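You operate a simulated robot arm through the tools that you are given. There is no shell and no other tool. Be economical: measure what you need, move in short steps, check, and stop when the job is done.

The job below is to be done with a simulated two-armed robot. You get a single attempt, and the scene is never put back.

Task
Fetch the round teal tub and set it on the cover. Put the bearing marked "56" from the top of the parts mat in the purple bin. Stack the empty bags that says "starter mash" from the top of the parts bench on top of the empty bags that says "layer pellet". Put the orange cap from the top of the short load on the white plate there and the blue cap on the back of the high bench. Do these in any order.

Only the result counts: the job must be done as asked and must still hold three seconds after the hand-in. Knocking over, shifting, dropping, spilling or breaking anything else fails it. Lids that push on must go on centred and level and be pressed home; caps that screw on are set level and turned clockwise until they are tight.

Robot
Two 7-joint arms with fingered hands on one trunk, on a base that drives. Base frame: it is fixed to the floor where the robot stands at the start and does not move with it; the origin is under the middle of the robot, x ahead of it, y to its left, z up; the surface under the hand at the start is at about z = 0.8. Units: m, degrees, N and s.
The left shoulder is at the start at [0.055, 0.268, 1.24], the right one opposite. Places, roughly: back of the high bench (190x15 cm) [-2.24, -2.36, 0.86]; bearing [-2.5, 3, 0.75]; cap [-4.75, -3, 0.75]; cover [0.5, -1, 0.75]; empty bags [-2.75, 3, 0.75]; plate [-4.5, -3, 0.75]; purple bin (24x17x9 cm) [-2.8, 3.3, 0.8]; round teal tub (12x13x8 cm) [0.6, -0.1, 0.3]. Payload 5 kg a hand.
The tool frame of a hand sits at the grasp point between the pads (the TCP): z along the fingers, y along the line on which they close. The tips reach 0.052 m beyond it. The gripper opens to 0.176 m. The gripper's body begins 0.061 m behind the TCP. The gripper is a hand of 5 fingers: y runs from the thumb to the fingers, the wrist lies at [-0.026, -0.151, -0.269] in the tool frame, and closing takes about 1.5 s.
Orientation is told as [roll, pitch, yaw] about the base's x, y, z axes, in that order, counted from this pose: with the fingers straight down and the wrist toward the robot, the tool's x, y and z point along [0, 1, 0], [1, 0, 0] and [0, 0, -1] of the base frame.

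Tools
- The arms move only by the tool servo_tool. It takes "left_steps", "right_steps" or both (then of equal length, played together; a hand with none holds still); each is a list of rows, each a list of 6 numbers: the turn, a rotation vector about the base's x, y, z in degrees, then the shift along the base's x, y, z in m. In form: [[ax, ay, az, dx, dy, dz], ...]. A call has 1 to 12 rows; each row shifts and turns the commanded pose from where the row before left it. "left_jaw" and "right_jaw" are, for a hand that has rows, the closure, from 0 (fully open) to 1 (shut), set as the call begins (left out, the last holds). Rows are played at 5 a second. More than 0.05 m and 8.6 degrees between two rows, or a gripper value outside its range, and nothing of the call is played. A pose out of reach is approached as far as the arm can. The call stops where the force on the tool passes 40 N (or 10 N more than at its start, if that is more) or the arm is blocked; 0.2 s more then pass. Each finger travels about 0.108 m/s and halts on what it meets, pressing with about 31 N; the grip force reading is that of the motor and also rises with nothing between the fingers. The clock runs only during rows and for 0.2 s after the last one: add rows that do not move to give the fingers time. The reply holds the time, the measured pose of the TCP, the force on the tool along the base axes, the opening and the grip force, in the units named above and with some noise, with the torque about the TCP (base axes, N m) and any sound that the robot's microphone picked up.
- Cameras (640 x 400 px; columns grow to the right, rows downward): "scene" is now at [0.1328, -0.0339, 1.4424]; the picture's right is [-0.43, -0.90, 0.01], its down [-0.63, 0.30, -0.71] and it looks along [0.64, -0.31, -0.70] (base axes); focal length 267 px, centre (320, 200). "left" rides on the left gripper at [-0.102, -0.142, -0.203] in its tool frame; the picture's right is [-0.79, -0.29, 0.54], its down [0.56, -0.70, 0.44] and it looks along [0.25, 0.65, 0.72] (tool axes); focal length 275 px, centre (320, 200). "right" rides on the right gripper at [0.102, -0.142, -0.203] in its tool frame; the picture's right is [-0.79, 0.29, -0.54], its down [-0.56, -0.70, 0.44] and it looks along [-0.25, 0.65, 0.72] (tool axes); focal length 275 px, centre (320, 200). There is no depth. A picture from a camera that has moved, and an enlarged one, comes with that camera's place and axes in the base frame and with its lens.
- camera(camera): a new picture of that camera. It takes no simulated time.
- move_column(by): slides the trunk up (or, below 0, down) by that many m; the arms and the scene camera ride with it, the base frame stays. It gives what a move gives, with no picture.
- drive_base(legs): drives the robot by 1 to 6 legs, each [ahead, turn to the left] in m and degrees, along the robot's own axes; the way and the turn of a leg run together, so that a leg with both is an arc; at most 1.5 m and 180 degrees a leg. The arms and the cameras ride along, it lands a little off, and it stops where it bumps. It gives what a move gives.
- set_fingers(index, middle, ring, little, thumb_bend, thumb_turn, hand): sets how far each is bent, from 0 (flat) to 1 (curled in); at 0.3 the hand is open as for a grip, at 0.7 the pads meet at the TCP. One left out holds its place. A second passes; each finger stops where it meets its share of the squeeze, and holds until it gets a number again. A gripper value or a shape takes the hand back. It gives what a move gives, with no picture; readings hold the bend of each and the force on index, middle, ring, little, thumb and palm. thumb_turn goes from beside the hand (0) to across from the fingers (1), as for a grip.
- set_grasp(shape, hand): the hand has 5 fingers and takes this shape, open, in about a second: jaw (thumb against the fingers, like two jaws); tri (thumb and two fingers); tip (a fingertip pinch); poke (one finger out to press); point (the index stretched); flat (the hand flat); cup (the hand cupped); fist (a fist). The gripper value then closes the fingers along that shape, each until it touches; the sizes above hold for jaw. It gives what a move gives, with no picture.
- aim_head(pan, tilt): turns the head with the scene camera to pan (to the left, within 80 degrees either way) and tilt (down, from -29 to 69), counted from straight ahead of the robot. It gives what a move gives.
- zoom(camera, box): a new picture of the part [left, top, right, bottom] of that camera's present view, enlarged. It takes no simulated time.
- job_done(): hands the job in; it is judged then, once.

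Go step by step. Nothing tells you exact positions but the pictures and the camera data: compare them with the known pose of the tool, close in by small moves and look again before you grip or let go. The budget is 165 turns and 138 pictures, counting those below and the enlarged ones. Unless the task says otherwise, let go and move clear before handing in, and close with one line.

The tools are called after "Call:" by a JSON object that holds its "name" and its "arguments". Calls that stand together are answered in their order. servo_tool: Moves the arms, as the interface text tells. Its arguments: {"type":"object","properties":{"left_steps":{"type":"array"},"left_jaw":{"type":"number"},"right_steps":{"type":"array"},"right_jaw":{"type":"number"}},"required":[]} The other tools are called the same way: move_column (by) slides the trunk up or down; set_grasp (shape, hand) gives the hand a shape; set_fingers (index, middle, ring, little, thumb_bend, thumb_turn, hand) moves the fingers one by one; drive_base (legs) drives the base; aim_head (pan, tilt) turns the head that bears the scene camera; camera (camera) takes a picture; zoom (camera, box) takes an enlarged picture of a part of a camera's view; job_done () hands the job in.

At the start:

```text
t: 0.0
left_tcp_pos: [0.6565, -0.0852, 1.1537]
left_ee_rot: [-0.1, -0.1, 0.0]
left_ft_force: [-0.2, 0.0, 0.4]
left_moment: [-0.01, 0.01, 0.04]
left_gripper_width: 0.1759
left_finger_force: 0.0
left_shape: jaw
left_bend: [0.3, 0.3, 0.3, 0.3, 0.3, 0.98]
left_finger forces: [0.1, 0.0, 0.0, 0.0, 0.0, 0.0]
right_tcp_pos: [0.5274, -0.7493, 1.0527]
right_ee_rot: [0.0, 0.0, 0.1]
right_ft_force: [0.3, -0.9, 0.2]
right_moment: [-0.03, 0.0, -0.03]
right_gripper_width: 0.1755
right_finger_force: 0.1
right_shape: jaw
right_bend: [0.3, 0.3, 0.3, 0.3, 0.3, 0.98]
right_finger forces: [0.1, 0.1, 0.0, 0.0, 0.1, 0.0]
trunk travel left (down, up): [-0.4, 0.401]
robot x, y, heading: [0.0008, -0.0006, 0.2]
head pan, tilt: [-25.4, 43.7]
```

scene: 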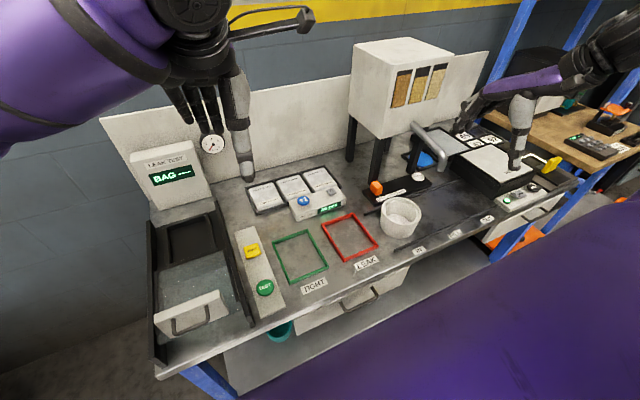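
right: 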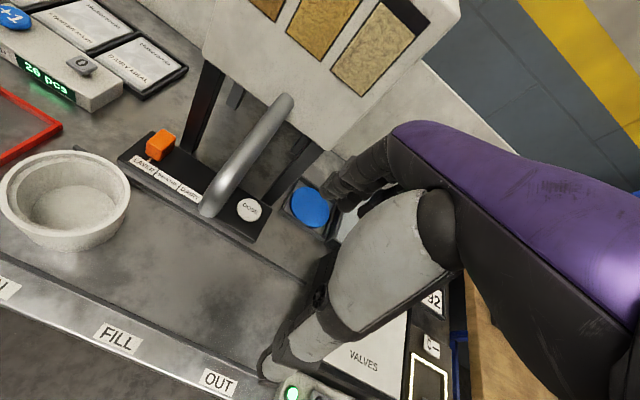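
left: 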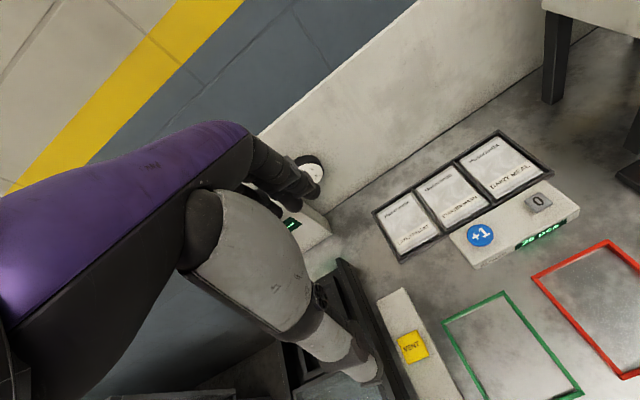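

I see a bench with a leak test station, and a teal thing on the shelf below the bench. First I look towards the cover on the right and down at the tub.

Call:
{"name": "aim_head", "arguments": {"pan": -60, "tilt": 40}}

Call:
{"name": "camera", "arguments": {"camera": "scene"}}

Call:
{"name": "aim_head", "arguments": {"pan": -10, "tilt": 66}}

Call:
{"name": "camera", "arguments": {"camera": "scene"}}

```text
t: 1.0
left_tcp_pos: [0.6429, -0.0873, 1.1622]
left_ee_rot: [-0.5, -0.8, -0.3]
left_ft_force: [1.4, 0.3, -0.1]
left_moment: [-0.02, 0.06, 0.0]
left_gripper_width: 0.1761
left_finger_force: 0.0
left_shape: jaw
left_bend: [0.3, 0.3, 0.3, 0.3, 0.3, 0.98]
left_finger forces: [0.0, 0.0, 0.0, 0.0, 0.0, 0.0]
right_tcp_pos: [0.5155, -0.7487, 1.0573]
right_ee_rot: [0.1, -0.7, 0.0]
right_ft_force: [0.0, 0.1, 0.1]
right_moment: [0.05, 0.05, 0.0]
right_gripper_width: 0.176
right_finger_force: 0.0
right_shape: jaw
right_bend: [0.3, 0.3, 0.3, 0.3, 0.3, 0.98]
right_finger forces: [0.0, 0.0, 0.0, 0.1, 0.0, 0.1]
trunk travel left (down, up): [-0.4, 0.401]
robot x, y, heading: [-0.0008, -0.003, 0.2]
head pan, tilt: [-60.0, 40.0]
```

```text
134 pictures are left
camera scene: at [0.1021, -0.0722, 1.448], right [-0.87, -0.5, 0.01], down [-0.33, 0.56, -0.76], along [0.37, -0.66, -0.65], focal length 267 px, centre (320, 200)
```

scene: 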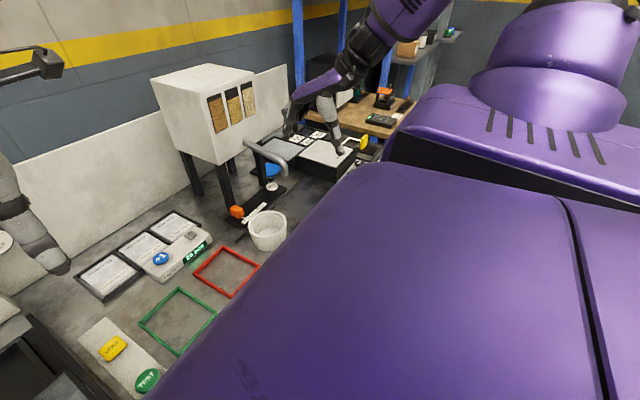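

```text
t: 2.2
left_tcp_pos: [0.6426, -0.0882, 1.1638]
left_ee_rot: [-0.4, -0.9, -0.4]
left_ft_force: [0.2, -0.1, -0.2]
left_moment: [0.0, 0.01, 0.0]
left_gripper_width: 0.1762
left_finger_force: 0.0
left_shape: jaw
left_bend: [0.3, 0.3, 0.3, 0.3, 0.3, 0.98]
left_finger forces: [0.0, 0.0, 0.1, 0.0, 0.0, 0.1]
right_tcp_pos: [0.514, -0.7476, 1.059]
right_ee_rot: [0.0, -0.8, -0.1]
right_ft_force: [0.9, 0.0, -0.2]
right_moment: [0.0, 0.01, -0.03]
right_gripper_width: 0.1761
right_finger_force: 0.1
right_shape: jaw
right_bend: [0.3, 0.3, 0.3, 0.3, 0.3, 0.98]
right_finger forces: [0.0, 0.1, 0.0, 0.0, 0.0, 0.0]
trunk travel left (down, up): [-0.4, 0.401]
robot x, y, heading: [0.0011, -0.0015, -0.0]
head pan, tilt: [-10.0, 66.0]
```

```text
133 pictures are left
camera scene: at [0.1167, -0.0088, 1.4147], right [-0.17, -0.98, 0.0], down [-0.91, 0.16, -0.39], along [0.39, -0.07, -0.92], focal length 267 px, centre (320, 200)
```

scene: 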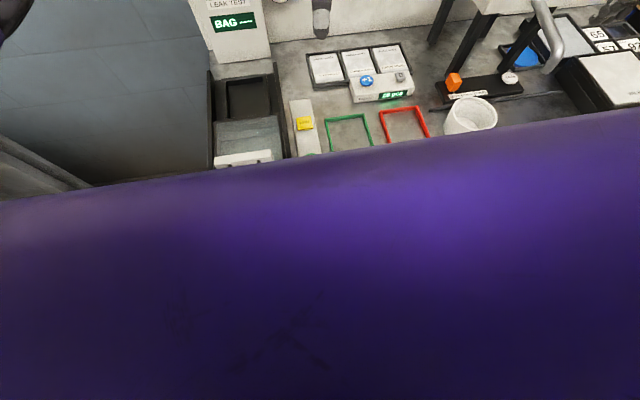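

The torso hides the lower shelf from here. I back off a little to get a view of the tub and the cover.

Call:
{"name": "drive_base", "arguments": {"legs": [[-0.5, 0]]}}

Call:
{"name": "aim_head", "arguments": {"pan": 0, "tilt": 40}}

Call:
{"name": "camera", "arguments": {"camera": "scene"}}

Call:
{"name": "aim_head", "arguments": {"pan": -50, "tilt": 25}}

Call:
{"name": "camera", "arguments": {"camera": "scene"}}

```text
t: 6.0
left_tcp_pos: [0.1413, -0.0883, 1.1636]
left_ee_rot: [-0.5, -1.0, -0.5]
left_ft_force: [-0.6, -0.6, 1.0]
left_moment: [0.01, -0.05, 0.01]
left_gripper_width: 0.1762
left_finger_force: 0.2
left_shape: jaw
left_bend: [0.3, 0.3, 0.3, 0.3, 0.3, 0.98]
left_finger forces: [0.1, 0.0, 0.0, 0.0, 0.0, 0.0]
right_tcp_pos: [0.0123, -0.7485, 1.0595]
right_ee_rot: [0.2, -0.7, -0.1]
right_ft_force: [-0.6, 1.0, -0.2]
right_moment: [0.01, -0.07, -0.03]
right_gripper_width: 0.1762
right_finger_force: 0.1
right_shape: jaw
right_bend: [0.3, 0.3, 0.3, 0.3, 0.3, 0.98]
right_finger forces: [0.1, 0.0, 0.0, 0.1, 0.0, 0.0]
trunk travel left (down, up): [-0.4, 0.401]
robot x, y, heading: [-0.4983, 0.0022, 0.0]
head pan, tilt: [-10.0, 66.0]
```

```text
t: 6.9
left_tcp_pos: [0.1292, -0.0952, 1.1704]
left_ee_rot: [-1.7, -1.6, -1.3]
left_ft_force: [2.5, 0.6, -1.4]
left_moment: [-0.06, 0.2, -0.06]
left_gripper_width: 0.1758
left_finger_force: 0.0
left_shape: jaw
left_bend: [0.3, 0.3, 0.3, 0.3, 0.3, 0.97]
left_finger forces: [0.1, 0.0, 0.1, 0.1, 0.1, 0.0]
right_tcp_pos: [0.0027, -0.7486, 1.0642]
right_ee_rot: [0.2, -1.4, -0.1]
right_ft_force: [2.2, 0.2, -1.0]
right_moment: [0.01, 0.2, 0.03]
right_gripper_width: 0.1761
right_finger_force: 0.1
right_shape: jaw
right_bend: [0.3, 0.3, 0.3, 0.3, 0.3, 0.98]
right_finger forces: [0.1, 0.1, 0.0, 0.1, 0.1, 0.1]
trunk travel left (down, up): [-0.4, 0.401]
robot x, y, heading: [-0.499, 0.0016, 0.3]
head pan, tilt: [0.0, 40.0]
```

```text
132 pictures are left
camera scene: at [-0.354, 0.0018, 1.4472], right [0.0, -1.0, 0.0], down [-0.66, 0.0, -0.76], along [0.76, 0.0, -0.66], focal length 267 px, centre (320, 200)
```

scene: 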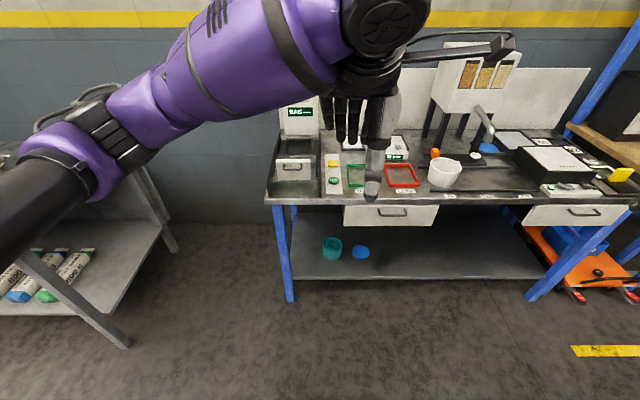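

```text
t: 8.1
left_tcp_pos: [0.1257, -0.0954, 1.1716]
left_ee_rot: [-1.6, -1.7, -1.3]
left_ft_force: [0.7, 0.0, 0.1]
left_moment: [0.01, -0.04, 0.0]
left_gripper_width: 0.176
left_finger_force: 0.1
left_shape: jaw
left_bend: [0.3, 0.3, 0.3, 0.3, 0.3, 0.97]
left_finger forces: [0.0, 0.1, 0.0, 0.1, 0.0, 0.1]
right_tcp_pos: [-0.0009, -0.7486, 1.065]
right_ee_rot: [0.0, -1.5, 0.0]
right_ft_force: [1.0, 0.4, 0.3]
right_moment: [-0.04, -0.03, -0.02]
right_gripper_width: 0.1758
right_finger_force: 0.1
right_shape: jaw
right_bend: [0.3, 0.3, 0.3, 0.3, 0.3, 0.98]
right_finger forces: [0.0, 0.0, 0.0, 0.0, 0.0, 0.0]
trunk travel left (down, up): [-0.4, 0.401]
robot x, y, heading: [-0.5006, 0.0039, -0.3]
head pan, tilt: [-50.0, 25.0]
```

```text
131 pictures are left
camera scene: at [-0.3822, -0.0688, 1.4714], right [-0.77, -0.64, 0.01], down [-0.28, 0.32, -0.9], along [0.58, -0.69, -0.43], focal length 267 px, centre (320, 200)
```

scene: 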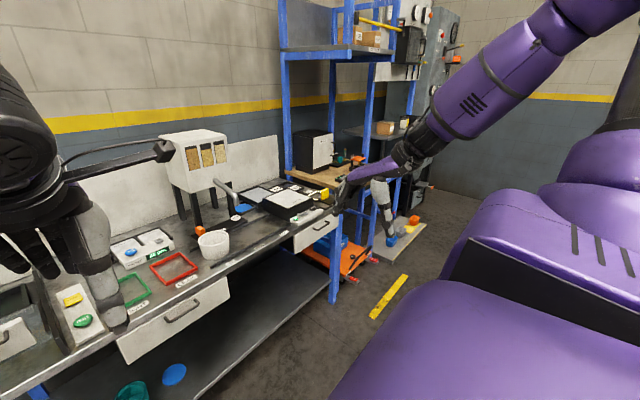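

The tub stands open on the lower shelf beside a blue disc. I zoom on the cover area and on the tub.

Call:
{"name": "zoom", "arguments": {"camera": "scene", "box": [190, 160, 380, 270]}}

Call:
{"name": "zoom", "arguments": {"camera": "scene", "box": [80, 320, 240, 400]}}

```text
3.37 times, centred on (285, 215) of scene
camera zoom: at [-0.3822, -0.0688, 1.4714], right [-0.77, -0.64, 0.01], down [-0.28, 0.32, -0.9], along [0.58, -0.69, -0.43], focal length 900 px, centre (438, 150)
```

zoom: 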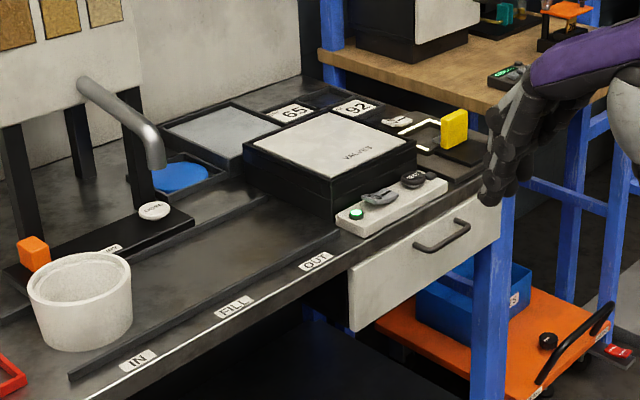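

```text
4.00 times, centred on (160, 360) of scene
camera zoom: at [-0.3822, -0.0688, 1.4714], right [-0.77, -0.64, 0.01], down [-0.28, 0.32, -0.9], along [0.58, -0.69, -0.43], focal length 1068 px, centre (960, -440)
```

zoom: 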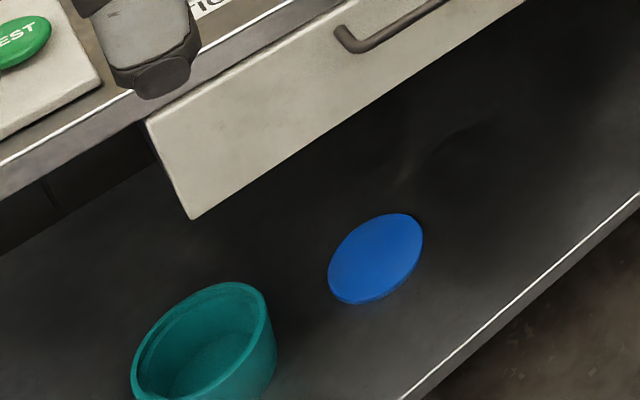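

The tub is near [0.57, -0.065] on the lower shelf; the cover is the grey-topped box marked VALVES near [0.62, -0.98]. I park the left arm up and to the side, bring the right hand to the middle and lower the trunk.

Call:
{"name": "servo_tool", "arguments": {"left_steps": [[0, 0, 0, 0, 0.04, 0.03], [0, 0, 0, 0, 0.04, 0.03], [0, 0, 0, 0, 0.04, 0.03], [0, 0, 0, 0, 0.04, 0.03], [0, 0, 0, -0.01, 0.04, 0.03], [0, 0, 0, -0.01, 0.04, 0.03], [0, 0, 0, -0.01, 0.04, 0.03], [0, 0, 0, -0.01, 0.04, 0.03], [0, 0, 0, -0.01, 0.04, 0.03], [0, 0, 0, -0.01, 0.04, 0.03]], "right_steps": [[0, 0, 0, 0, 0.05, -0.02], [0, 0, 0, 0, 0.05, -0.02], [0, -3, 0, 0, 0.05, -0.02], [0, -3, 0, 0, 0.05, -0.02], [0, -3, 0, 0, 0.05, -0.02], [0, -3, 0, 0, 0.05, -0.02], [0, -3, 0, 0, 0.05, -0.02], [0, -3, 0, 0, 0.05, -0.02], [0, -2, 0, 0, 0.05, -0.02], [0, 0, 0, 0, 0.05, -0.02]]}}

Call:
{"name": "move_column", "arguments": {"by": -0.38}}

Call:
{"name": "aim_head", "arguments": {"pan": 0, "tilt": 38}}

Call:
{"name": "camera", "arguments": {"camera": "scene"}}

Call:
{"name": "camera", "arguments": {"camera": "right"}}

```text
refused: row 1 steps farther than a row can; nothing moved
```

```text
t: 11.8
left_tcp_pos: [0.1268, -0.0894, 0.7931]
left_ee_rot: [-0.5, -1.7, -0.6]
left_ft_force: [0.0, 0.8, 1.1]
left_moment: [-0.01, -0.09, 0.02]
left_gripper_width: 0.1761
left_finger_force: 0.0
left_shape: jaw
left_bend: [0.3, 0.3, 0.3, 0.3, 0.3, 0.98]
left_finger forces: [0.0, 0.0, 0.1, 0.1, 0.0, 0.0]
right_tcp_pos: [0.0003, -0.7484, 0.6865]
right_ee_rot: [0.0, -1.4, -0.1]
right_ft_force: [-0.6, 1.4, 0.5]
right_moment: [-0.01, -0.03, 0.0]
right_gripper_width: 0.1757
right_finger_force: 0.1
right_shape: jaw
right_bend: [0.3, 0.3, 0.3, 0.3, 0.3, 0.98]
right_finger forces: [0.0, 0.0, 0.0, 0.0, 0.0, 0.0]
trunk travel left (down, up): [-0.02, 0.781]
robot x, y, heading: [-0.5023, 0.0026, -0.2]
head pan, tilt: [-50.0, 25.0]
```

```text
t: 13.0
left_tcp_pos: [0.127, -0.0878, 0.791]
left_ee_rot: [-0.5, -1.5, -0.5]
left_ft_force: [-1.0, 1.0, 0.1]
left_moment: [0.01, -0.01, -0.03]
left_gripper_width: 0.1761
left_finger_force: 0.1
left_shape: jaw
left_bend: [0.3, 0.3, 0.3, 0.3, 0.3, 0.98]
left_finger forces: [0.0, 0.1, 0.1, 0.0, 0.1, 0.1]
right_tcp_pos: [-0.0, -0.7486, 0.6854]
right_ee_rot: [0.1, -1.5, -0.2]
right_ft_force: [-0.3, 0.2, -0.4]
right_moment: [0.0, -0.02, 0.02]
right_gripper_width: 0.1758
right_finger_force: 0.0
right_shape: jaw
right_bend: [0.3, 0.3, 0.3, 0.3, 0.3, 0.98]
right_finger forces: [0.0, 0.0, 0.1, 0.1, 0.1, 0.0]
trunk travel left (down, up): [-0.02, 0.781]
robot x, y, heading: [-0.5007, 0.0033, 0.0]
head pan, tilt: [0.0, 38.0]
```

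```text
128 pictures are left
camera scene: at [-0.2105, 0.0015, 1.0495], right [0.0, -1.0, 0.0], down [-0.63, 0.0, -0.78], along [0.78, 0.0, -0.63], focal length 267 px, centre (320, 200)
```

scene: 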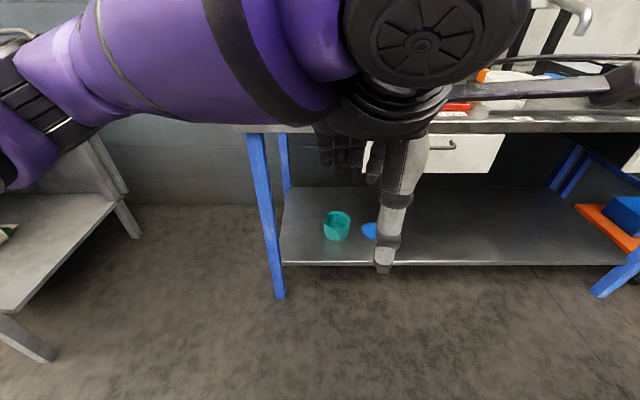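

```text
127 pictures are left
camera right: at [-0.1487, -0.6463, 0.8853], right [0.27, -0.79, 0.55], down [-0.69, -0.56, -0.46], along [0.67, -0.25, -0.7], focal length 275 px, centre (320, 200)
```

right: 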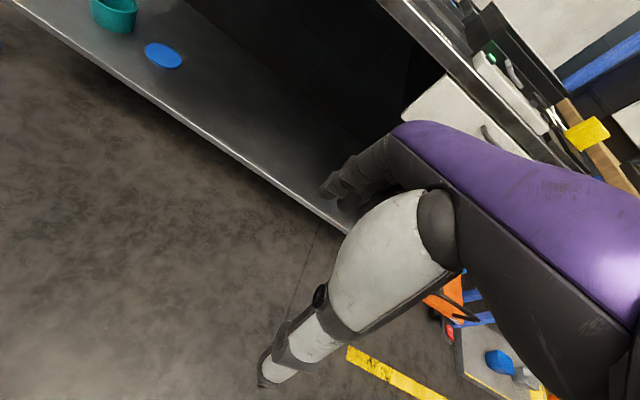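

Tub centre about [0.557, -0.066], rim near z 0.34. I retry the arm moves with shorter steps.

Call:
{"name": "servo_tool", "arguments": {"left_steps": [[0, 0, 0, 0, 0.035, 0.03], [0, 0, 0, 0, 0.035, 0.03], [0, 0, 0, 0, 0.035, 0.03], [0, 0, 0, 0, 0.035, 0.03], [0, 0, 0, -0.01, 0.035, 0.03], [0, 0, 0, -0.01, 0.035, 0.03], [0, 0, 0, -0.01, 0.035, 0.03], [0, 0, 0, -0.01, 0.035, 0.03], [0, 0, 0, -0.01, 0.035, 0.03], [0, 0, 0, -0.01, 0.035, 0.03], [0, 0, 0, 0, 0.035, 0.03], [0, 0, 0, 0, 0.035, 0.03]], "right_steps": [[0, 0, 0, 0, 0.048, 0], [0, 0, 0, 0, 0.048, 0], [0, 0, 0, 0, 0.048, 0], [0, 0, 0, 0, 0.048, 0], [0, 0, 0, 0, 0.048, 0], [0, 0, 0, 0, 0.048, 0], [0, -3, 0, 0, 0.048, 0], [0, -3, 0, 0, 0.048, 0], [0, -3, 0, 0, 0.048, 0], [0, -4, 0, 0, 0.048, 0], [0, -4, 0, 0, 0.048, 0], [0, -4, 0, 0, 0.048, 0]]}}

Call:
{"name": "servo_tool", "arguments": {"right_steps": [[0, 0, 0, 0.01, 0.04, -0.02], [0, 0, 0, 0.01, 0.04, -0.02], [0, 0, 0, 0.01, 0.03, -0.03], [0, 0, 0, 0.01, 0, -0.04], [0, 0, 0, 0.01, 0, -0.04], [0, 0, 0, 0.01, 0, -0.04], [0, 0, 0, 0.01, 0, -0.04], [0, 0, 0, 0, 0, 0]]}}

Call:
{"name": "camera", "arguments": {"camera": "scene"}}

Call:
{"name": "camera", "arguments": {"camera": "right"}}

```text
t: 15.6
left_tcp_pos: [0.0671, 0.3319, 1.1513]
left_ee_rot: [-0.5, -1.5, -0.4]
left_ft_force: [0.3, -0.9, -1.2]
left_moment: [0.08, 0.0, 0.03]
left_gripper_width: 0.1761
left_finger_force: 0.1
left_shape: jaw
left_bend: [0.3, 0.3, 0.3, 0.3, 0.3, 0.98]
left_finger forces: [0.0, 0.0, 0.1, 0.0, 0.0, 0.0]
right_tcp_pos: [0.1762, -0.5259, 0.6544]
right_ee_rot: [2.1, -23.4, 1.7]
right_ft_force: [-0.4, 0.7, 0.2]
right_moment: [-0.06, 0.05, -0.01]
right_gripper_width: 0.1758
right_finger_force: 0.1
right_shape: jaw
right_bend: [0.3, 0.3, 0.3, 0.3, 0.3, 0.98]
right_finger forces: [0.0, 0.1, 0.0, 0.0, 0.0, 0.0]
right hand out of reach, approached as far as the arm can: row 2, 3, 4, 5, 6, 7, 8, 9, 10, 11, 12
trunk travel left (down, up): [-0.02, 0.781]
robot x, y, heading: [-0.4991, 0.003, -0.4]
head pan, tilt: [0.0, 38.0]
```

```text
t: 17.4
left_tcp_pos: [0.068, 0.3355, 1.1515]
left_ee_rot: [-0.6, -1.5, -0.4]
left_ft_force: [-0.2, 5.0, 0.4]
left_moment: [-0.52, -0.09, -0.08]
left_gripper_width: 0.1759
left_finger_force: 0.0
left_shape: jaw
left_bend: [0.3, 0.3, 0.3, 0.3, 0.3, 0.98]
left_finger forces: [0.1, 0.0, 0.0, 0.0, 0.0, 0.0]
right_tcp_pos: [0.2608, -0.424, 0.4244]
right_ee_rot: [1.9, -23.6, 1.8]
right_ft_force: [-1.2, 1.9, 1.1]
right_moment: [-0.24, -0.05, -0.13]
right_gripper_width: 0.176
right_finger_force: 0.0
right_shape: jaw
right_bend: [0.3, 0.3, 0.3, 0.3, 0.3, 0.98]
right_finger forces: [0.0, 0.0, 0.0, 0.0, 0.0, 0.1]
right hand out of reach, approached as far as the arm can: row 1, 2
trunk travel left (down, up): [-0.02, 0.781]
robot x, y, heading: [-0.501, 0.0019, -0.2]
head pan, tilt: [0.0, 38.0]
```

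```text
126 pictures are left
camera scene: at [-0.2104, 0.0033, 1.0495], right [0.0, -1.0, 0.0], down [-0.63, 0.0, -0.78], along [0.78, 0.0, -0.63], focal length 267 px, centre (320, 200)
```

scene: 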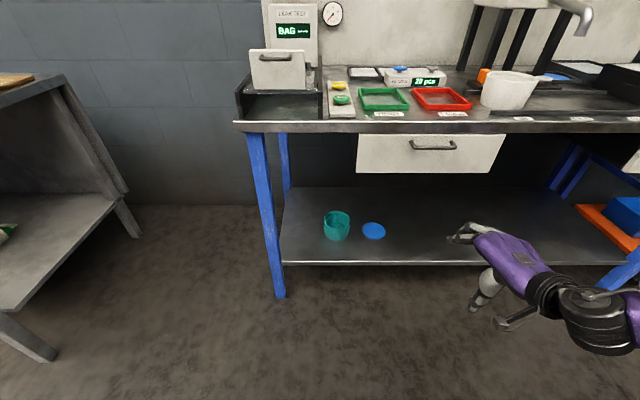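

```text
125 pictures are left
camera right: at [0.0437, -0.3358, 0.5569], right [0.08, -0.81, 0.59], down [-0.44, -0.56, -0.7], along [0.89, -0.2, -0.4], focal length 275 px, centre (320, 200)
```

right: 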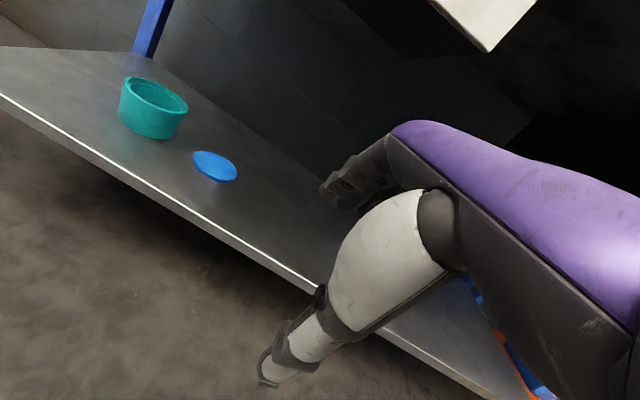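

The close-in reach is limited with the trunk low, so I test moving the hand inward to the tub's line before driving in.

Call:
{"name": "servo_tool", "arguments": {"right_steps": [[0, 0, 0, 0.01, 0.045, 0.01], [0, 0, 0, 0.01, 0.045, 0.01], [0, 0, 0, 0.01, 0.045, 0.01], [0, 0, 0, 0.01, 0.045, 0], [0, 0, 0, 0, 0.045, 0], [0, 0, 0, 0, 0.045, 0], [0, 0, 0, 0, 0.045, 0], [0, 0, 0, 0, 0.04, 0], [0, 0, 0, 0, 0, 0]]}}

Call:
{"name": "camera", "arguments": {"camera": "right"}}

Call:
{"name": "camera", "arguments": {"camera": "scene"}}

```text
t: 19.4
left_tcp_pos: [0.0678, 0.3338, 1.1522]
left_ee_rot: [-0.4, -1.5, -0.3]
left_ft_force: [-0.4, 1.0, -0.9]
left_moment: [-0.16, -0.02, 0.0]
left_gripper_width: 0.1761
left_finger_force: 0.0
left_shape: jaw
left_bend: [0.3, 0.3, 0.3, 0.3, 0.3, 0.98]
left_finger forces: [0.0, 0.0, 0.0, 0.0, 0.1, 0.0]
right_tcp_pos: [0.2998, -0.1231, 0.4701]
right_ee_rot: [2.1, -23.5, 1.7]
right_ft_force: [1.2, 0.4, 0.1]
right_moment: [-0.05, -0.01, -0.04]
right_gripper_width: 0.176
right_finger_force: 0.1
right_shape: jaw
right_bend: [0.3, 0.3, 0.3, 0.3, 0.3, 0.97]
right_finger forces: [0.1, 0.0, 0.1, 0.0, 0.1, 0.0]
right hand out of reach, approached as far as the arm can: row 7, 8
trunk travel left (down, up): [-0.02, 0.781]
robot x, y, heading: [-0.4999, -0.0006, -0.3]
head pan, tilt: [0.0, 38.0]
```

```text
124 pictures are left
camera right: at [0.0836, -0.0344, 0.6043], right [0.09, -0.81, 0.58], down [-0.44, -0.56, -0.7], along [0.89, -0.2, -0.41], focal length 275 px, centre (320, 200)
```

right: 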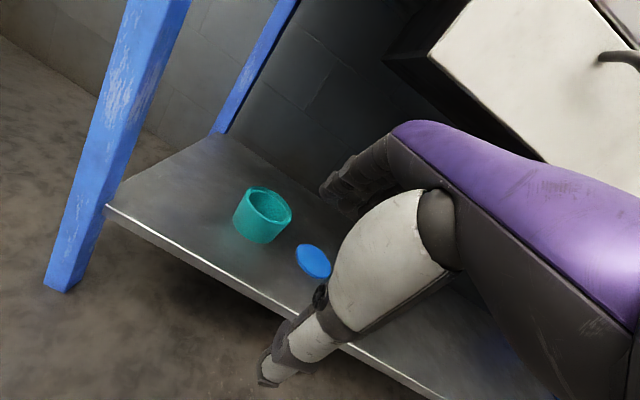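

```text
123 pictures are left
camera scene: at [-0.2101, 0.0022, 1.0493], right [0.0, -1.0, 0.0], down [-0.63, 0.0, -0.78], along [0.78, 0.0, -0.63], focal length 267 px, centre (320, 200)
```

scene: 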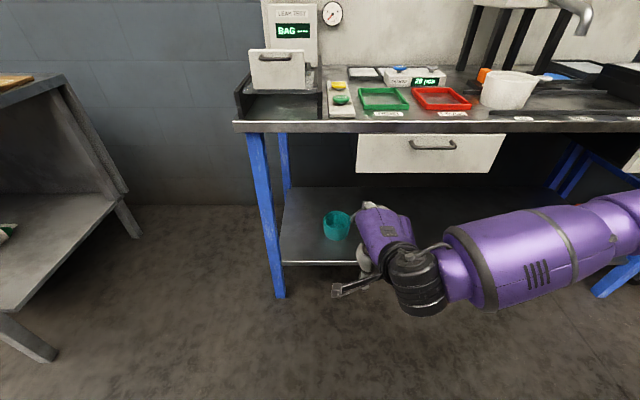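

The hand can nearly reach the tub's line. I bring it a bit ahead and left, then drive in slowly.

Call:
{"name": "servo_tool", "arguments": {"right_steps": [[0, 0, 0, 0.02, 0.02, 0], [0, 0, 0, 0.02, 0.02, 0], [0, 0, 0, 0.02, 0.02, 0], [0, 0, 0, 0, 0, 0]]}}

Call:
{"name": "drive_base", "arguments": {"legs": [[0.1, 0]]}}

Call:
{"name": "camera", "arguments": {"camera": "right"}}

Call:
{"name": "camera", "arguments": {"camera": "scene"}}

```text
t: 20.4
left_tcp_pos: [0.0689, 0.332, 1.154]
left_ee_rot: [-0.5, -1.7, -0.4]
left_ft_force: [0.3, -0.8, -0.3]
left_moment: [-0.03, 0.01, -0.01]
left_gripper_width: 0.176
left_finger_force: 0.0
left_shape: jaw
left_bend: [0.3, 0.3, 0.3, 0.3, 0.3, 0.98]
left_finger forces: [0.0, 0.0, 0.0, 0.0, 0.0, 0.0]
right_tcp_pos: [0.3564, -0.1187, 0.4878]
right_ee_rot: [2.1, -23.3, 1.8]
right_ft_force: [0.6, 0.4, -0.2]
right_moment: [-0.02, 0.01, 0.01]
right_gripper_width: 0.1761
right_finger_force: 0.1
right_shape: jaw
right_bend: [0.3, 0.3, 0.3, 0.3, 0.3, 0.97]
right_finger forces: [0.1, 0.0, 0.0, 0.0, 0.0, 0.1]
right hand out of reach, approached as far as the arm can: row 1, 2, 3
trunk travel left (down, up): [-0.02, 0.781]
robot x, y, heading: [-0.4982, -0.0008, -0.1]
head pan, tilt: [0.0, 38.0]
```

```text
t: 21.7
left_tcp_pos: [0.169, 0.3312, 1.1517]
left_ee_rot: [-0.5, -1.5, -0.5]
left_ft_force: [0.2, -0.9, -1.0]
left_moment: [0.02, 0.06, -0.02]
left_gripper_width: 0.1758
left_finger_force: 0.0
left_shape: jaw
left_bend: [0.3, 0.3, 0.3, 0.3, 0.3, 0.98]
left_finger forces: [0.0, 0.1, 0.0, 0.0, 0.1, 0.0]
right_tcp_pos: [0.4556, -0.1195, 0.4887]
right_ee_rot: [2.1, -23.3, 1.8]
right_ft_force: [0.7, 0.4, -0.8]
right_moment: [0.0, -0.04, 0.03]
right_gripper_width: 0.1758
right_finger_force: 0.0
right_shape: jaw
right_bend: [0.3, 0.3, 0.3, 0.3, 0.3, 0.97]
right_finger forces: [0.0, 0.0, 0.0, 0.0, 0.0, 0.0]
trunk travel left (down, up): [-0.02, 0.781]
robot x, y, heading: [-0.3986, 0.0008, -0.2]
head pan, tilt: [0.0, 38.0]
```

```text
122 pictures are left
camera right: at [0.2397, -0.0323, 0.6222], right [0.09, -0.81, 0.58], down [-0.44, -0.55, -0.7], along [0.89, -0.2, -0.41], focal length 275 px, centre (320, 200)
```

right: 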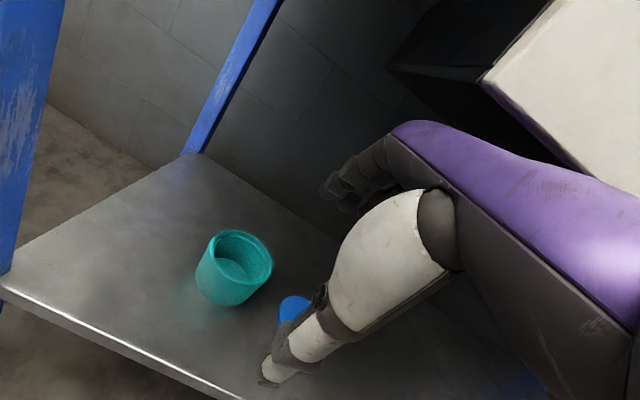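

```text
121 pictures are left
camera scene: at [-0.1102, 0.0009, 1.0491], right [0.0, -1.0, 0.0], down [-0.63, 0.0, -0.78], along [0.78, 0.0, -0.63], focal length 267 px, centre (320, 200)
```

scene: 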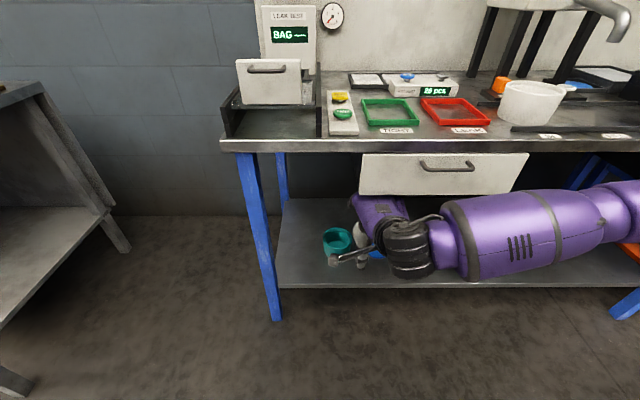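

The right hand sits at its inner limit, so I back off and shift the robot about 0.2 m to the left for a better reach.

Call:
{"name": "drive_base", "arguments": {"legs": [[-0.2, 0], [0, -30], [-0.4, 0], [0, 30], [0.35, 0]]}}

Call:
{"name": "servo_tool", "arguments": {"right_steps": [[0, 0, 0, 0, -0.045, 0], [0, 0, 0, 0, -0.045, 0], [0, 0, 0, 0, -0.045, 0], [0, 0, 0, 0, 0, 0]]}}

Call:
{"name": "camera", "arguments": {"camera": "right"}}

Call:
{"name": "camera", "arguments": {"camera": "scene"}}

```text
t: 33.4
left_tcp_pos: [-0.0409, 0.533, 1.1604]
left_ee_rot: [-0.5, -2.3, -0.5]
left_ft_force: [-0.9, 0.3, -0.5]
left_moment: [-0.03, -0.01, -0.01]
left_gripper_width: 0.1761
left_finger_force: 0.0
left_shape: jaw
left_bend: [0.3, 0.3, 0.3, 0.3, 0.3, 0.98]
left_finger forces: [0.0, 0.0, 0.0, 0.0, 0.0, 0.1]
right_tcp_pos: [0.2558, 0.0842, 0.4998]
right_ee_rot: [2.1, -24.1, 1.8]
right_ft_force: [0.1, -0.2, -0.6]
right_moment: [-0.01, 0.03, 0.03]
right_gripper_width: 0.1758
right_finger_force: 0.1
right_shape: jaw
right_bend: [0.3, 0.3, 0.3, 0.3, 0.3, 0.97]
right_finger forces: [0.0, 0.0, 0.0, 0.0, 0.0, 0.0]
trunk travel left (down, up): [-0.02, 0.781]
robot x, y, heading: [-0.5903, 0.2009, -0.0]
head pan, tilt: [0.0, 38.0]
```

```text
t: 34.4
left_tcp_pos: [-0.0563, 0.5352, 1.1667]
left_ee_rot: [-0.5, -3.1, -0.5]
left_ft_force: [0.0, -1.5, 0.2]
left_moment: [0.09, 0.0, 0.03]
left_gripper_width: 0.1761
left_finger_force: 0.1
left_shape: jaw
left_bend: [0.3, 0.3, 0.3, 0.3, 0.3, 0.97]
left_finger forces: [0.0, 0.0, 0.1, 0.0, 0.0, 0.0]
right_tcp_pos: [0.249, -0.0522, 0.5116]
right_ee_rot: [2.1, -24.9, 1.9]
right_ft_force: [0.6, 0.4, 0.9]
right_moment: [0.02, -0.02, 0.03]
right_gripper_width: 0.1761
right_finger_force: 0.1
right_shape: jaw
right_bend: [0.3, 0.3, 0.3, 0.3, 0.3, 0.98]
right_finger forces: [0.0, 0.0, 0.1, 0.0, 0.0, 0.1]
trunk travel left (down, up): [-0.02, 0.781]
robot x, y, heading: [-0.5918, 0.2009, 0.2]
head pan, tilt: [0.0, 38.0]
```

```text
120 pictures are left
camera right: at [0.0289, 0.0349, 0.6395], right [0.07, -0.81, 0.58], down [-0.42, -0.55, -0.72], along [0.9, -0.2, -0.38], focal length 275 px, centre (320, 200)
```

right: 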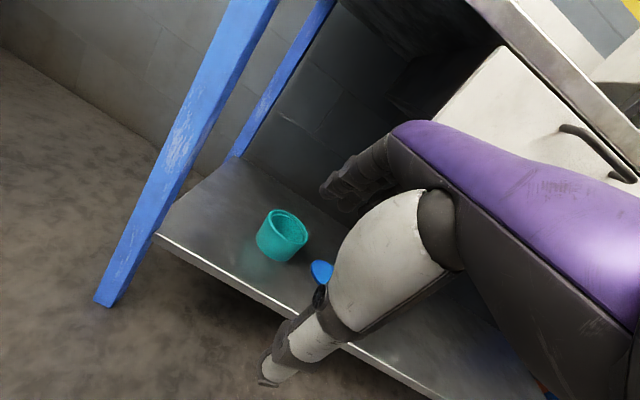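

```text
119 pictures are left
camera scene: at [-0.3046, 0.2026, 1.0494], right [0.0, -1.0, 0.0], down [-0.63, 0.0, -0.78], along [0.78, 0.0, -0.63], focal length 267 px, centre (320, 200)
```

scene: 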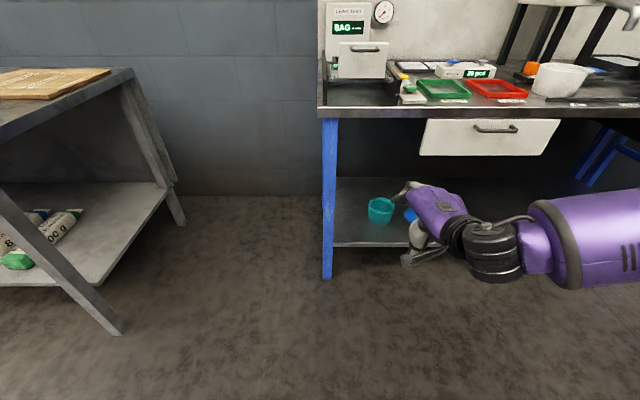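

Triangulating puts the tub at about [0.615, -0.07] with its rim near z 0.285. I lower the hand and reduce its tilt before driving in.

Call:
{"name": "servo_tool", "arguments": {"right_steps": [[0, 3, 0, 0, -0.005, -0.035], [0, 3, 0, 0, -0.005, -0.035], [0, 3, 0, 0, -0.005, -0.035], [0, 2, 0, 0, 0, -0.035], [0, 0, 0, 0, 0, 0]]}}

Call:
{"name": "drive_base", "arguments": {"legs": [[0.2, 0]]}}

Call:
{"name": "camera", "arguments": {"camera": "right"}}

Call:
{"name": "camera", "arguments": {"camera": "scene"}}

```text
t: 35.5
left_tcp_pos: [-0.0579, 0.5347, 1.1664]
left_ee_rot: [-0.5, -3.2, -0.4]
left_ft_force: [-0.9, 0.1, 0.6]
left_moment: [0.0, -0.07, -0.02]
left_gripper_width: 0.1758
left_finger_force: 0.1
left_shape: jaw
left_bend: [0.3, 0.3, 0.3, 0.3, 0.3, 0.97]
left_finger forces: [0.0, 0.1, 0.0, 0.0, 0.0, 0.0]
right_tcp_pos: [0.249, -0.0672, 0.3711]
right_ee_rot: [2.5, -14.0, 1.8]
right_ft_force: [0.2, -0.2, 0.8]
right_moment: [-0.04, 0.01, 0.0]
right_gripper_width: 0.1761
right_finger_force: 0.0
right_shape: jaw
right_bend: [0.3, 0.3, 0.3, 0.3, 0.3, 0.98]
right_finger forces: [0.0, 0.0, 0.1, 0.0, 0.1, 0.0]
trunk travel left (down, up): [-0.02, 0.781]
robot x, y, heading: [-0.5978, 0.1993, 0.1]
head pan, tilt: [0.0, 38.0]
```

```text
t: 37.5
left_tcp_pos: [0.1441, 0.5318, 1.1673]
left_ee_rot: [-0.4, -3.0, -0.7]
left_ft_force: [1.3, 0.6, 0.4]
left_moment: [-0.06, 0.02, -0.01]
left_gripper_width: 0.176
left_finger_force: 0.0
left_shape: jaw
left_bend: [0.3, 0.3, 0.3, 0.3, 0.3, 0.97]
left_finger forces: [0.1, 0.0, 0.1, 0.0, 0.1, 0.0]
right_tcp_pos: [0.4478, -0.071, 0.369]
right_ee_rot: [2.5, -14.0, 1.5]
right_ft_force: [0.2, 0.8, 0.6]
right_moment: [-0.03, -0.04, -0.02]
right_gripper_width: 0.1758
right_finger_force: 0.0
right_shape: jaw
right_bend: [0.3, 0.3, 0.3, 0.3, 0.3, 0.98]
right_finger forces: [0.0, 0.0, 0.0, 0.0, 0.1, 0.0]
trunk travel left (down, up): [-0.02, 0.781]
robot x, y, heading: [-0.3971, 0.1995, -0.4]
head pan, tilt: [0.0, 38.0]
```

```text
118 pictures are left
camera right: at [0.2573, 0.0166, 0.538], right [0.18, -0.81, 0.56], down [-0.56, -0.55, -0.62], along [0.81, -0.2, -0.55], focal length 275 px, centre (320, 200)
```

right: 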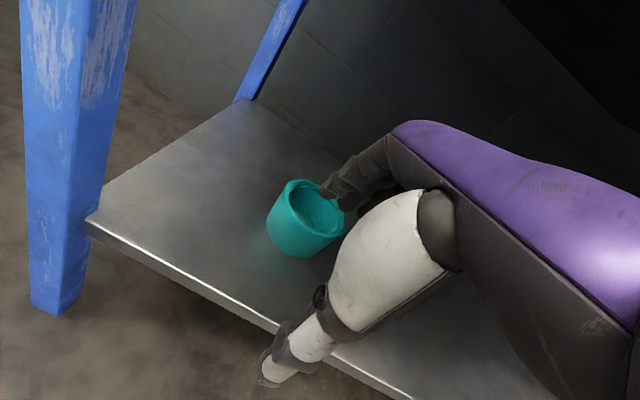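

```text
117 pictures are left
camera scene: at [-0.104, 0.2018, 1.0495], right [0.0, -1.0, 0.0], down [-0.63, 0.0, -0.78], along [0.78, 0.0, -0.63], focal length 267 px, centre (320, 200)
```

scene: 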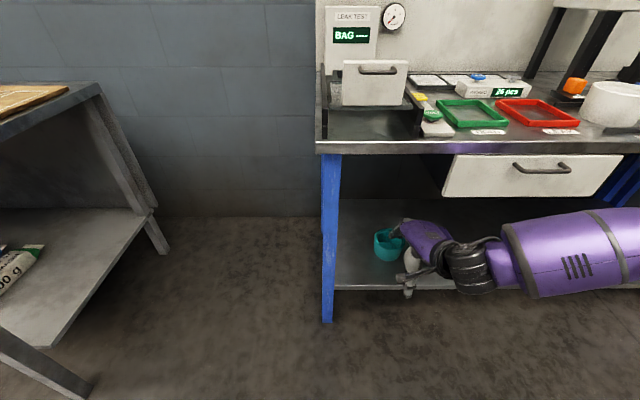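

The tub is confirmed at [0.614, -0.07]. Hand is above rim height; I drive in another 0.16 m.

Call:
{"name": "drive_base", "arguments": {"legs": [[0.16, 0]]}}

Call:
{"name": "camera", "arguments": {"camera": "right"}}

Call:
{"name": "camera", "arguments": {"camera": "scene"}}

```text
t: 39.0
left_tcp_pos: [0.2188, 0.5282, 1.1942]
left_ee_rot: [-0.8, -6.0, -1.2]
left_ft_force: [-7.2, 0.1, 3.4]
left_moment: [0.11, -0.82, 0.18]
left_gripper_width: 0.1758
left_finger_force: 0.0
left_shape: jaw
left_bend: [0.3, 0.3, 0.3, 0.3, 0.3, 0.98]
left_finger forces: [0.0, 0.1, 0.0, 0.0, 0.0, 0.0]
right_tcp_pos: [0.5408, -0.0713, 0.3994]
right_ee_rot: [2.6, -15.6, 2.1]
right_ft_force: [-0.2, -0.6, 6.9]
right_moment: [-0.15, 0.16, -0.02]
right_gripper_width: 0.1761
right_finger_force: 0.1
right_shape: jaw
right_bend: [0.3, 0.3, 0.3, 0.3, 0.3, 0.98]
right_finger forces: [0.0, 0.0, 0.1, 0.0, 0.0, 0.0]
trunk travel left (down, up): [-0.02, 0.781]
robot x, y, heading: [-0.2683, 0.2033, -0.3]
head pan, tilt: [0.0, 38.0]
stopped in leg 1: the robot was blocked; the commanded pose is now the measured one
```

```text
116 pictures are left
camera right: at [0.3443, 0.0143, 0.5625], right [0.17, -0.81, 0.56], down [-0.53, -0.56, -0.64], along [0.83, -0.19, -0.53], focal length 275 px, centre (320, 200)
```

right: 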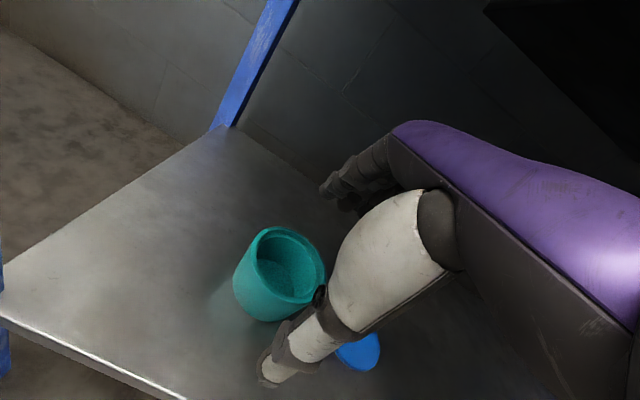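

```text
115 pictures are left
camera scene: at [0.017, 0.2003, 1.0523], right [-0.01, -1.0, 0.0], down [-0.62, 0.0, -0.78], along [0.78, -0.01, -0.62], focal length 267 px, centre (320, 200)
```

scene: 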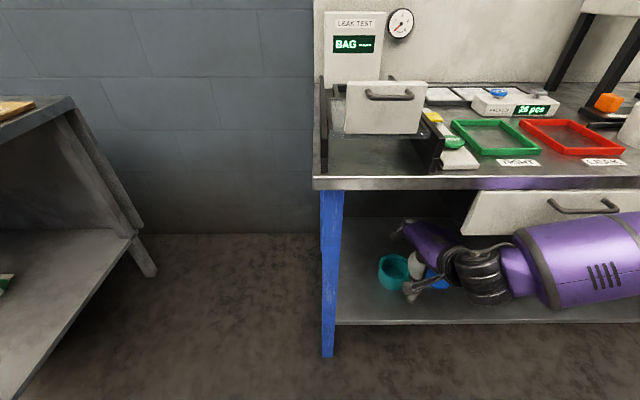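

The base was blocked, probably by the right upper arm near the drawer. I ease back a little and extend the arm instead.

Call:
{"name": "drive_base", "arguments": {"legs": [[-0.04, 0]]}}

Call:
{"name": "servo_tool", "arguments": {"right_steps": [[0, 0, 0, 0.02, 0, -0.01], [0, 0, 0, 0.02, 0, -0.01], [0, 0, 0, 0.02, 0, 0], [0, 0, 0, 0.02, 0, 0], [0, 0, 0, 0.02, 0, 0], [0, 0, 0, 0.015, 0, 0], [0, 0, 0, 0, 0, 0]]}}

Call:
{"name": "camera", "arguments": {"camera": "right"}}

Call:
{"name": "camera", "arguments": {"camera": "scene"}}

```text
t: 40.0
left_tcp_pos: [0.1835, 0.5286, 1.1884]
left_ee_rot: [-0.8, -5.7, -1.1]
left_ft_force: [-0.9, -0.2, 0.0]
left_moment: [0.04, -0.1, 0.03]
left_gripper_width: 0.1758
left_finger_force: 0.2
left_shape: jaw
left_bend: [0.3, 0.3, 0.3, 0.3, 0.3, 0.98]
left_finger forces: [0.0, 0.0, 0.1, 0.0, 0.1, 0.0]
right_tcp_pos: [0.5009, -0.0714, 0.3918]
right_ee_rot: [2.4, -15.0, 2.1]
right_ft_force: [-0.4, 0.3, 1.2]
right_moment: [0.01, 0.03, -0.03]
right_gripper_width: 0.1761
right_finger_force: 0.0
right_shape: jaw
right_bend: [0.3, 0.3, 0.3, 0.3, 0.3, 0.98]
right_finger forces: [0.1, 0.1, 0.1, 0.0, 0.0, 0.1]
trunk travel left (down, up): [-0.02, 0.781]
robot x, y, heading: [-0.3106, 0.2026, -0.4]
head pan, tilt: [0.0, 38.0]
```

```text
t: 41.8
left_tcp_pos: [0.1844, 0.5294, 1.1829]
left_ee_rot: [-3.1, -7.1, -3.0]
left_ft_force: [4.0, 1.1, -2.8]
left_moment: [-0.27, 0.35, -0.19]
left_gripper_width: 0.1759
left_finger_force: 0.1
left_shape: jaw
left_bend: [0.3, 0.3, 0.3, 0.3, 0.3, 0.98]
left_finger forces: [0.0, 0.1, 0.0, 0.0, 0.1, 0.0]
right_tcp_pos: [0.5584, -0.0528, 0.3496]
right_ee_rot: [2.9, -11.8, 4.6]
right_ft_force: [14.7, -1.5, -3.7]
right_moment: [0.33, 1.71, 0.42]
right_gripper_width: 0.176
right_finger_force: 0.0
right_shape: jaw
right_bend: [0.3, 0.3, 0.3, 0.3, 0.3, 0.97]
right_finger forces: [0.0, 0.0, 0.1, 0.0, 0.0, 0.1]
trunk travel left (down, up): [-0.02, 0.781]
robot x, y, heading: [-0.313, 0.201, -1.1]
head pan, tilt: [0.0, 38.0]
stopped in row 7 (right hand): the arm was blocked; the commanded pose is now the measured one
```

```text
114 pictures are left
camera right: at [0.3686, 0.0227, 0.5243], right [0.24, -0.8, 0.55], down [-0.55, -0.58, -0.6], along [0.8, -0.15, -0.58], focal length 275 px, centre (320, 200)
```

right: 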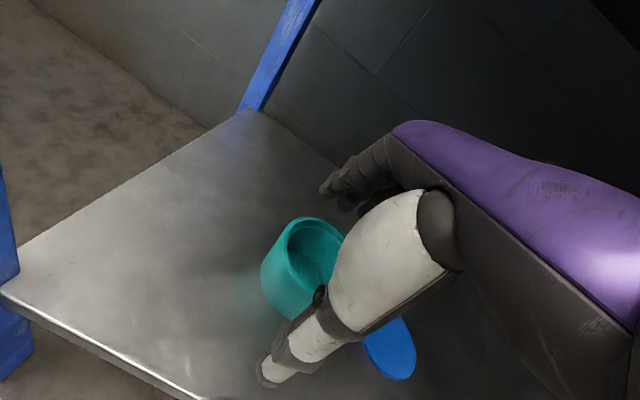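

```text
113 pictures are left
camera scene: at [-0.0547, 0.1985, 1.0597], right [-0.02, -1.0, 0.0], down [-0.6, 0.01, -0.8], along [0.8, -0.02, -0.6], focal length 267 px, centre (320, 200)
```

scene: 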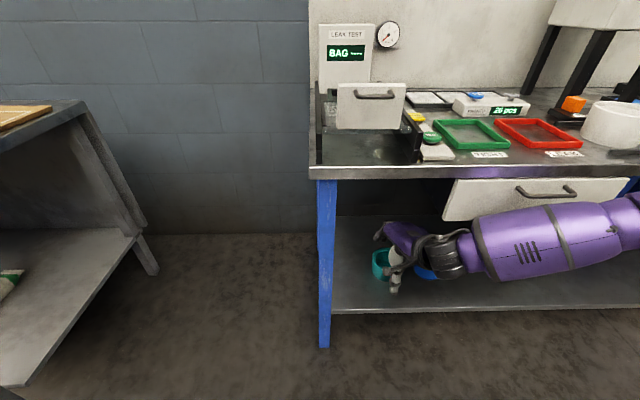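

The forearm touches the drawer front, so gripping the full diameter is awkward. I'll instead pinch the tub's near wall, which keeps the forearm outside the bench; first lift, back off and set the tilt.

Call:
{"name": "servo_tool", "arguments": {"right_steps": [[0, 0, 0, -0.02, 0, 0.02], [0, -2, 0, -0.02, 0, 0.02], [0, -3, 0, -0.03, 0, 0.01], [0, -3, -2, -0.03, 0, 0], [0, 0, 0, 0, 0, 0], [0, 0, 0, 0, 0, 0]], "right_jaw": 0.5}}

Call:
{"name": "camera", "arguments": {"camera": "right"}}

Call:
{"name": "camera", "arguments": {"camera": "scene"}}

```text
t: 43.2
left_tcp_pos: [0.1899, 0.5271, 1.1806]
left_ee_rot: [-2.9, -6.9, -3.1]
left_ft_force: [0.0, -1.2, 1.2]
left_moment: [0.05, -0.01, 0.0]
left_gripper_width: 0.1761
left_finger_force: 0.0
left_shape: jaw
left_bend: [0.3, 0.3, 0.3, 0.3, 0.3, 0.98]
left_finger forces: [0.0, 0.0, 0.0, 0.0, 0.0, 0.0]
right_tcp_pos: [0.4724, -0.0614, 0.3966]
right_ee_rot: [2.3, -20.1, 2.1]
right_ft_force: [0.0, -1.0, -0.2]
right_moment: [-0.03, -0.05, -0.01]
right_gripper_width: 0.0881
right_finger_force: 0.0
right_shape: jaw
right_bend: [0.74, 0.45, 0.42, 0.4, 0.7, 1.0]
right_finger forces: [0.0, 0.1, 0.0, 0.1, 0.0, 0.1]
trunk travel left (down, up): [-0.02, 0.781]
robot x, y, heading: [-0.3099, 0.2034, -1.1]
head pan, tilt: [0.0, 38.0]
```

```text
112 pictures are left
camera right: at [0.2639, 0.0252, 0.5428], right [0.13, -0.81, 0.57], down [-0.48, -0.56, -0.68], along [0.87, -0.19, -0.46], focal length 275 px, centre (320, 200)
```

right: 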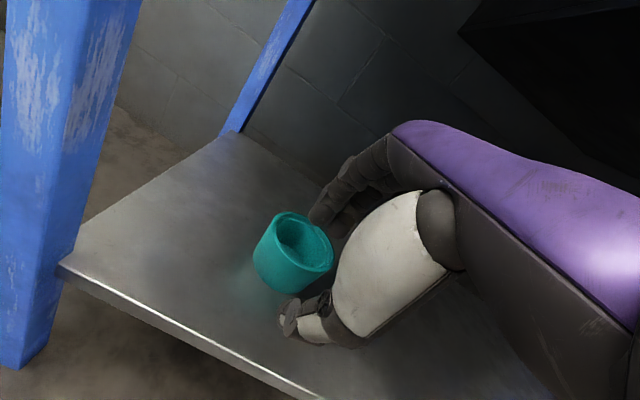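

```text
111 pictures are left
camera scene: at [-0.0194, 0.198, 1.0496], right [-0.02, -1.0, 0.0], down [-0.63, 0.01, -0.78], along [0.78, -0.01, -0.63], focal length 267 px, centre (320, 200)
```

scene: 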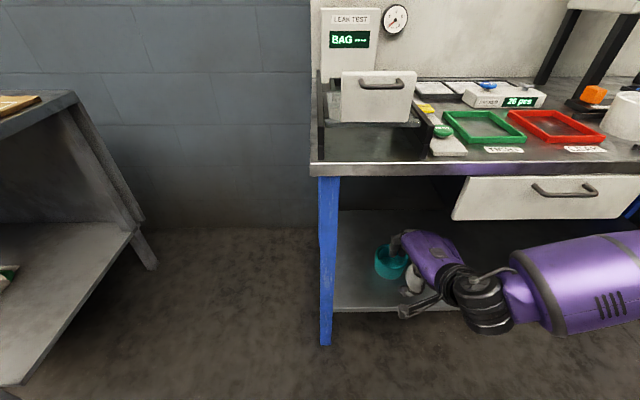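

Near wall of the tub is about x 0.55. I move above it with half-closed jaws and check.

Call:
{"name": "servo_tool", "arguments": {"right_steps": [[0, 0, 0, 0.025, -0.003, -0.01], [0, 0, 0, 0.025, -0.003, -0.015], [0, 0, 0, 0.02, 0, -0.02], [0, 0, 0, 0.01, 0, -0.01], [0, 0, 0, 0, 0, 0]]}}

Call:
{"name": "camera", "arguments": {"camera": "right"}}

Call:
{"name": "zoom", "arguments": {"camera": "scene", "box": [330, 190, 490, 290]}}

```text
t: 44.4
left_tcp_pos: [0.1901, 0.5265, 1.1798]
left_ee_rot: [-3.0, -7.0, -3.0]
left_ft_force: [-0.4, 0.1, 1.1]
left_moment: [0.01, 0.03, 0.03]
left_gripper_width: 0.1762
left_finger_force: 0.1
left_shape: jaw
left_bend: [0.3, 0.3, 0.3, 0.3, 0.3, 0.98]
left_finger forces: [0.1, 0.0, 0.0, 0.1, 0.0, 0.0]
right_tcp_pos: [0.5515, -0.0657, 0.3402]
right_ee_rot: [2.4, -20.0, 2.1]
right_ft_force: [-0.2, -0.5, -1.0]
right_moment: [-0.01, -0.03, 0.0]
right_gripper_width: 0.0881
right_finger_force: 0.2
right_shape: jaw
right_bend: [0.74, 0.45, 0.42, 0.4, 0.7, 1.0]
right_finger forces: [0.0, 0.0, 0.0, 0.0, 0.0, 0.0]
trunk travel left (down, up): [-0.02, 0.781]
robot x, y, heading: [-0.312, 0.1993, -0.8]
head pan, tilt: [0.0, 38.0]
```

```text
110 pictures are left
camera right: at [0.3428, 0.0208, 0.4877], right [0.13, -0.81, 0.57], down [-0.48, -0.56, -0.68], along [0.87, -0.19, -0.46], focal length 275 px, centre (320, 200)
```

right: 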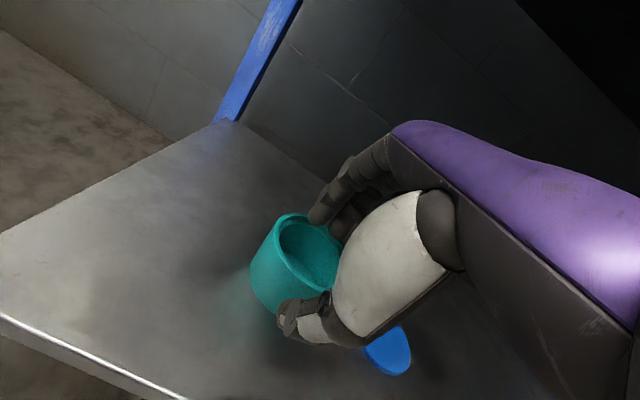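

```text
4.00 times, centred on (410, 240) of scene
camera zoom: at [-0.0192, 0.1981, 1.0495], right [-0.02, -1.0, 0.0], down [-0.63, 0.01, -0.78], along [0.78, -0.01, -0.63], focal length 1068 px, centre (-40, 40)
```

zoom: 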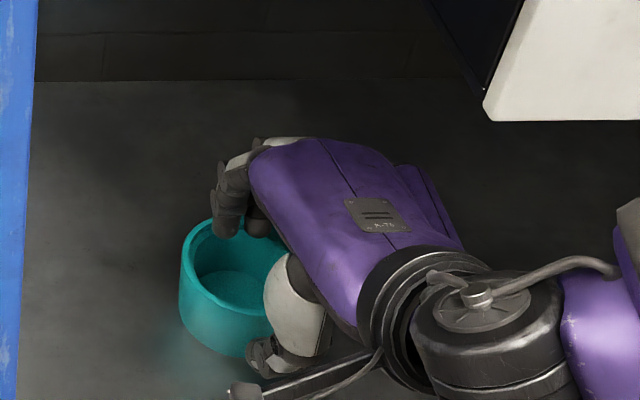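

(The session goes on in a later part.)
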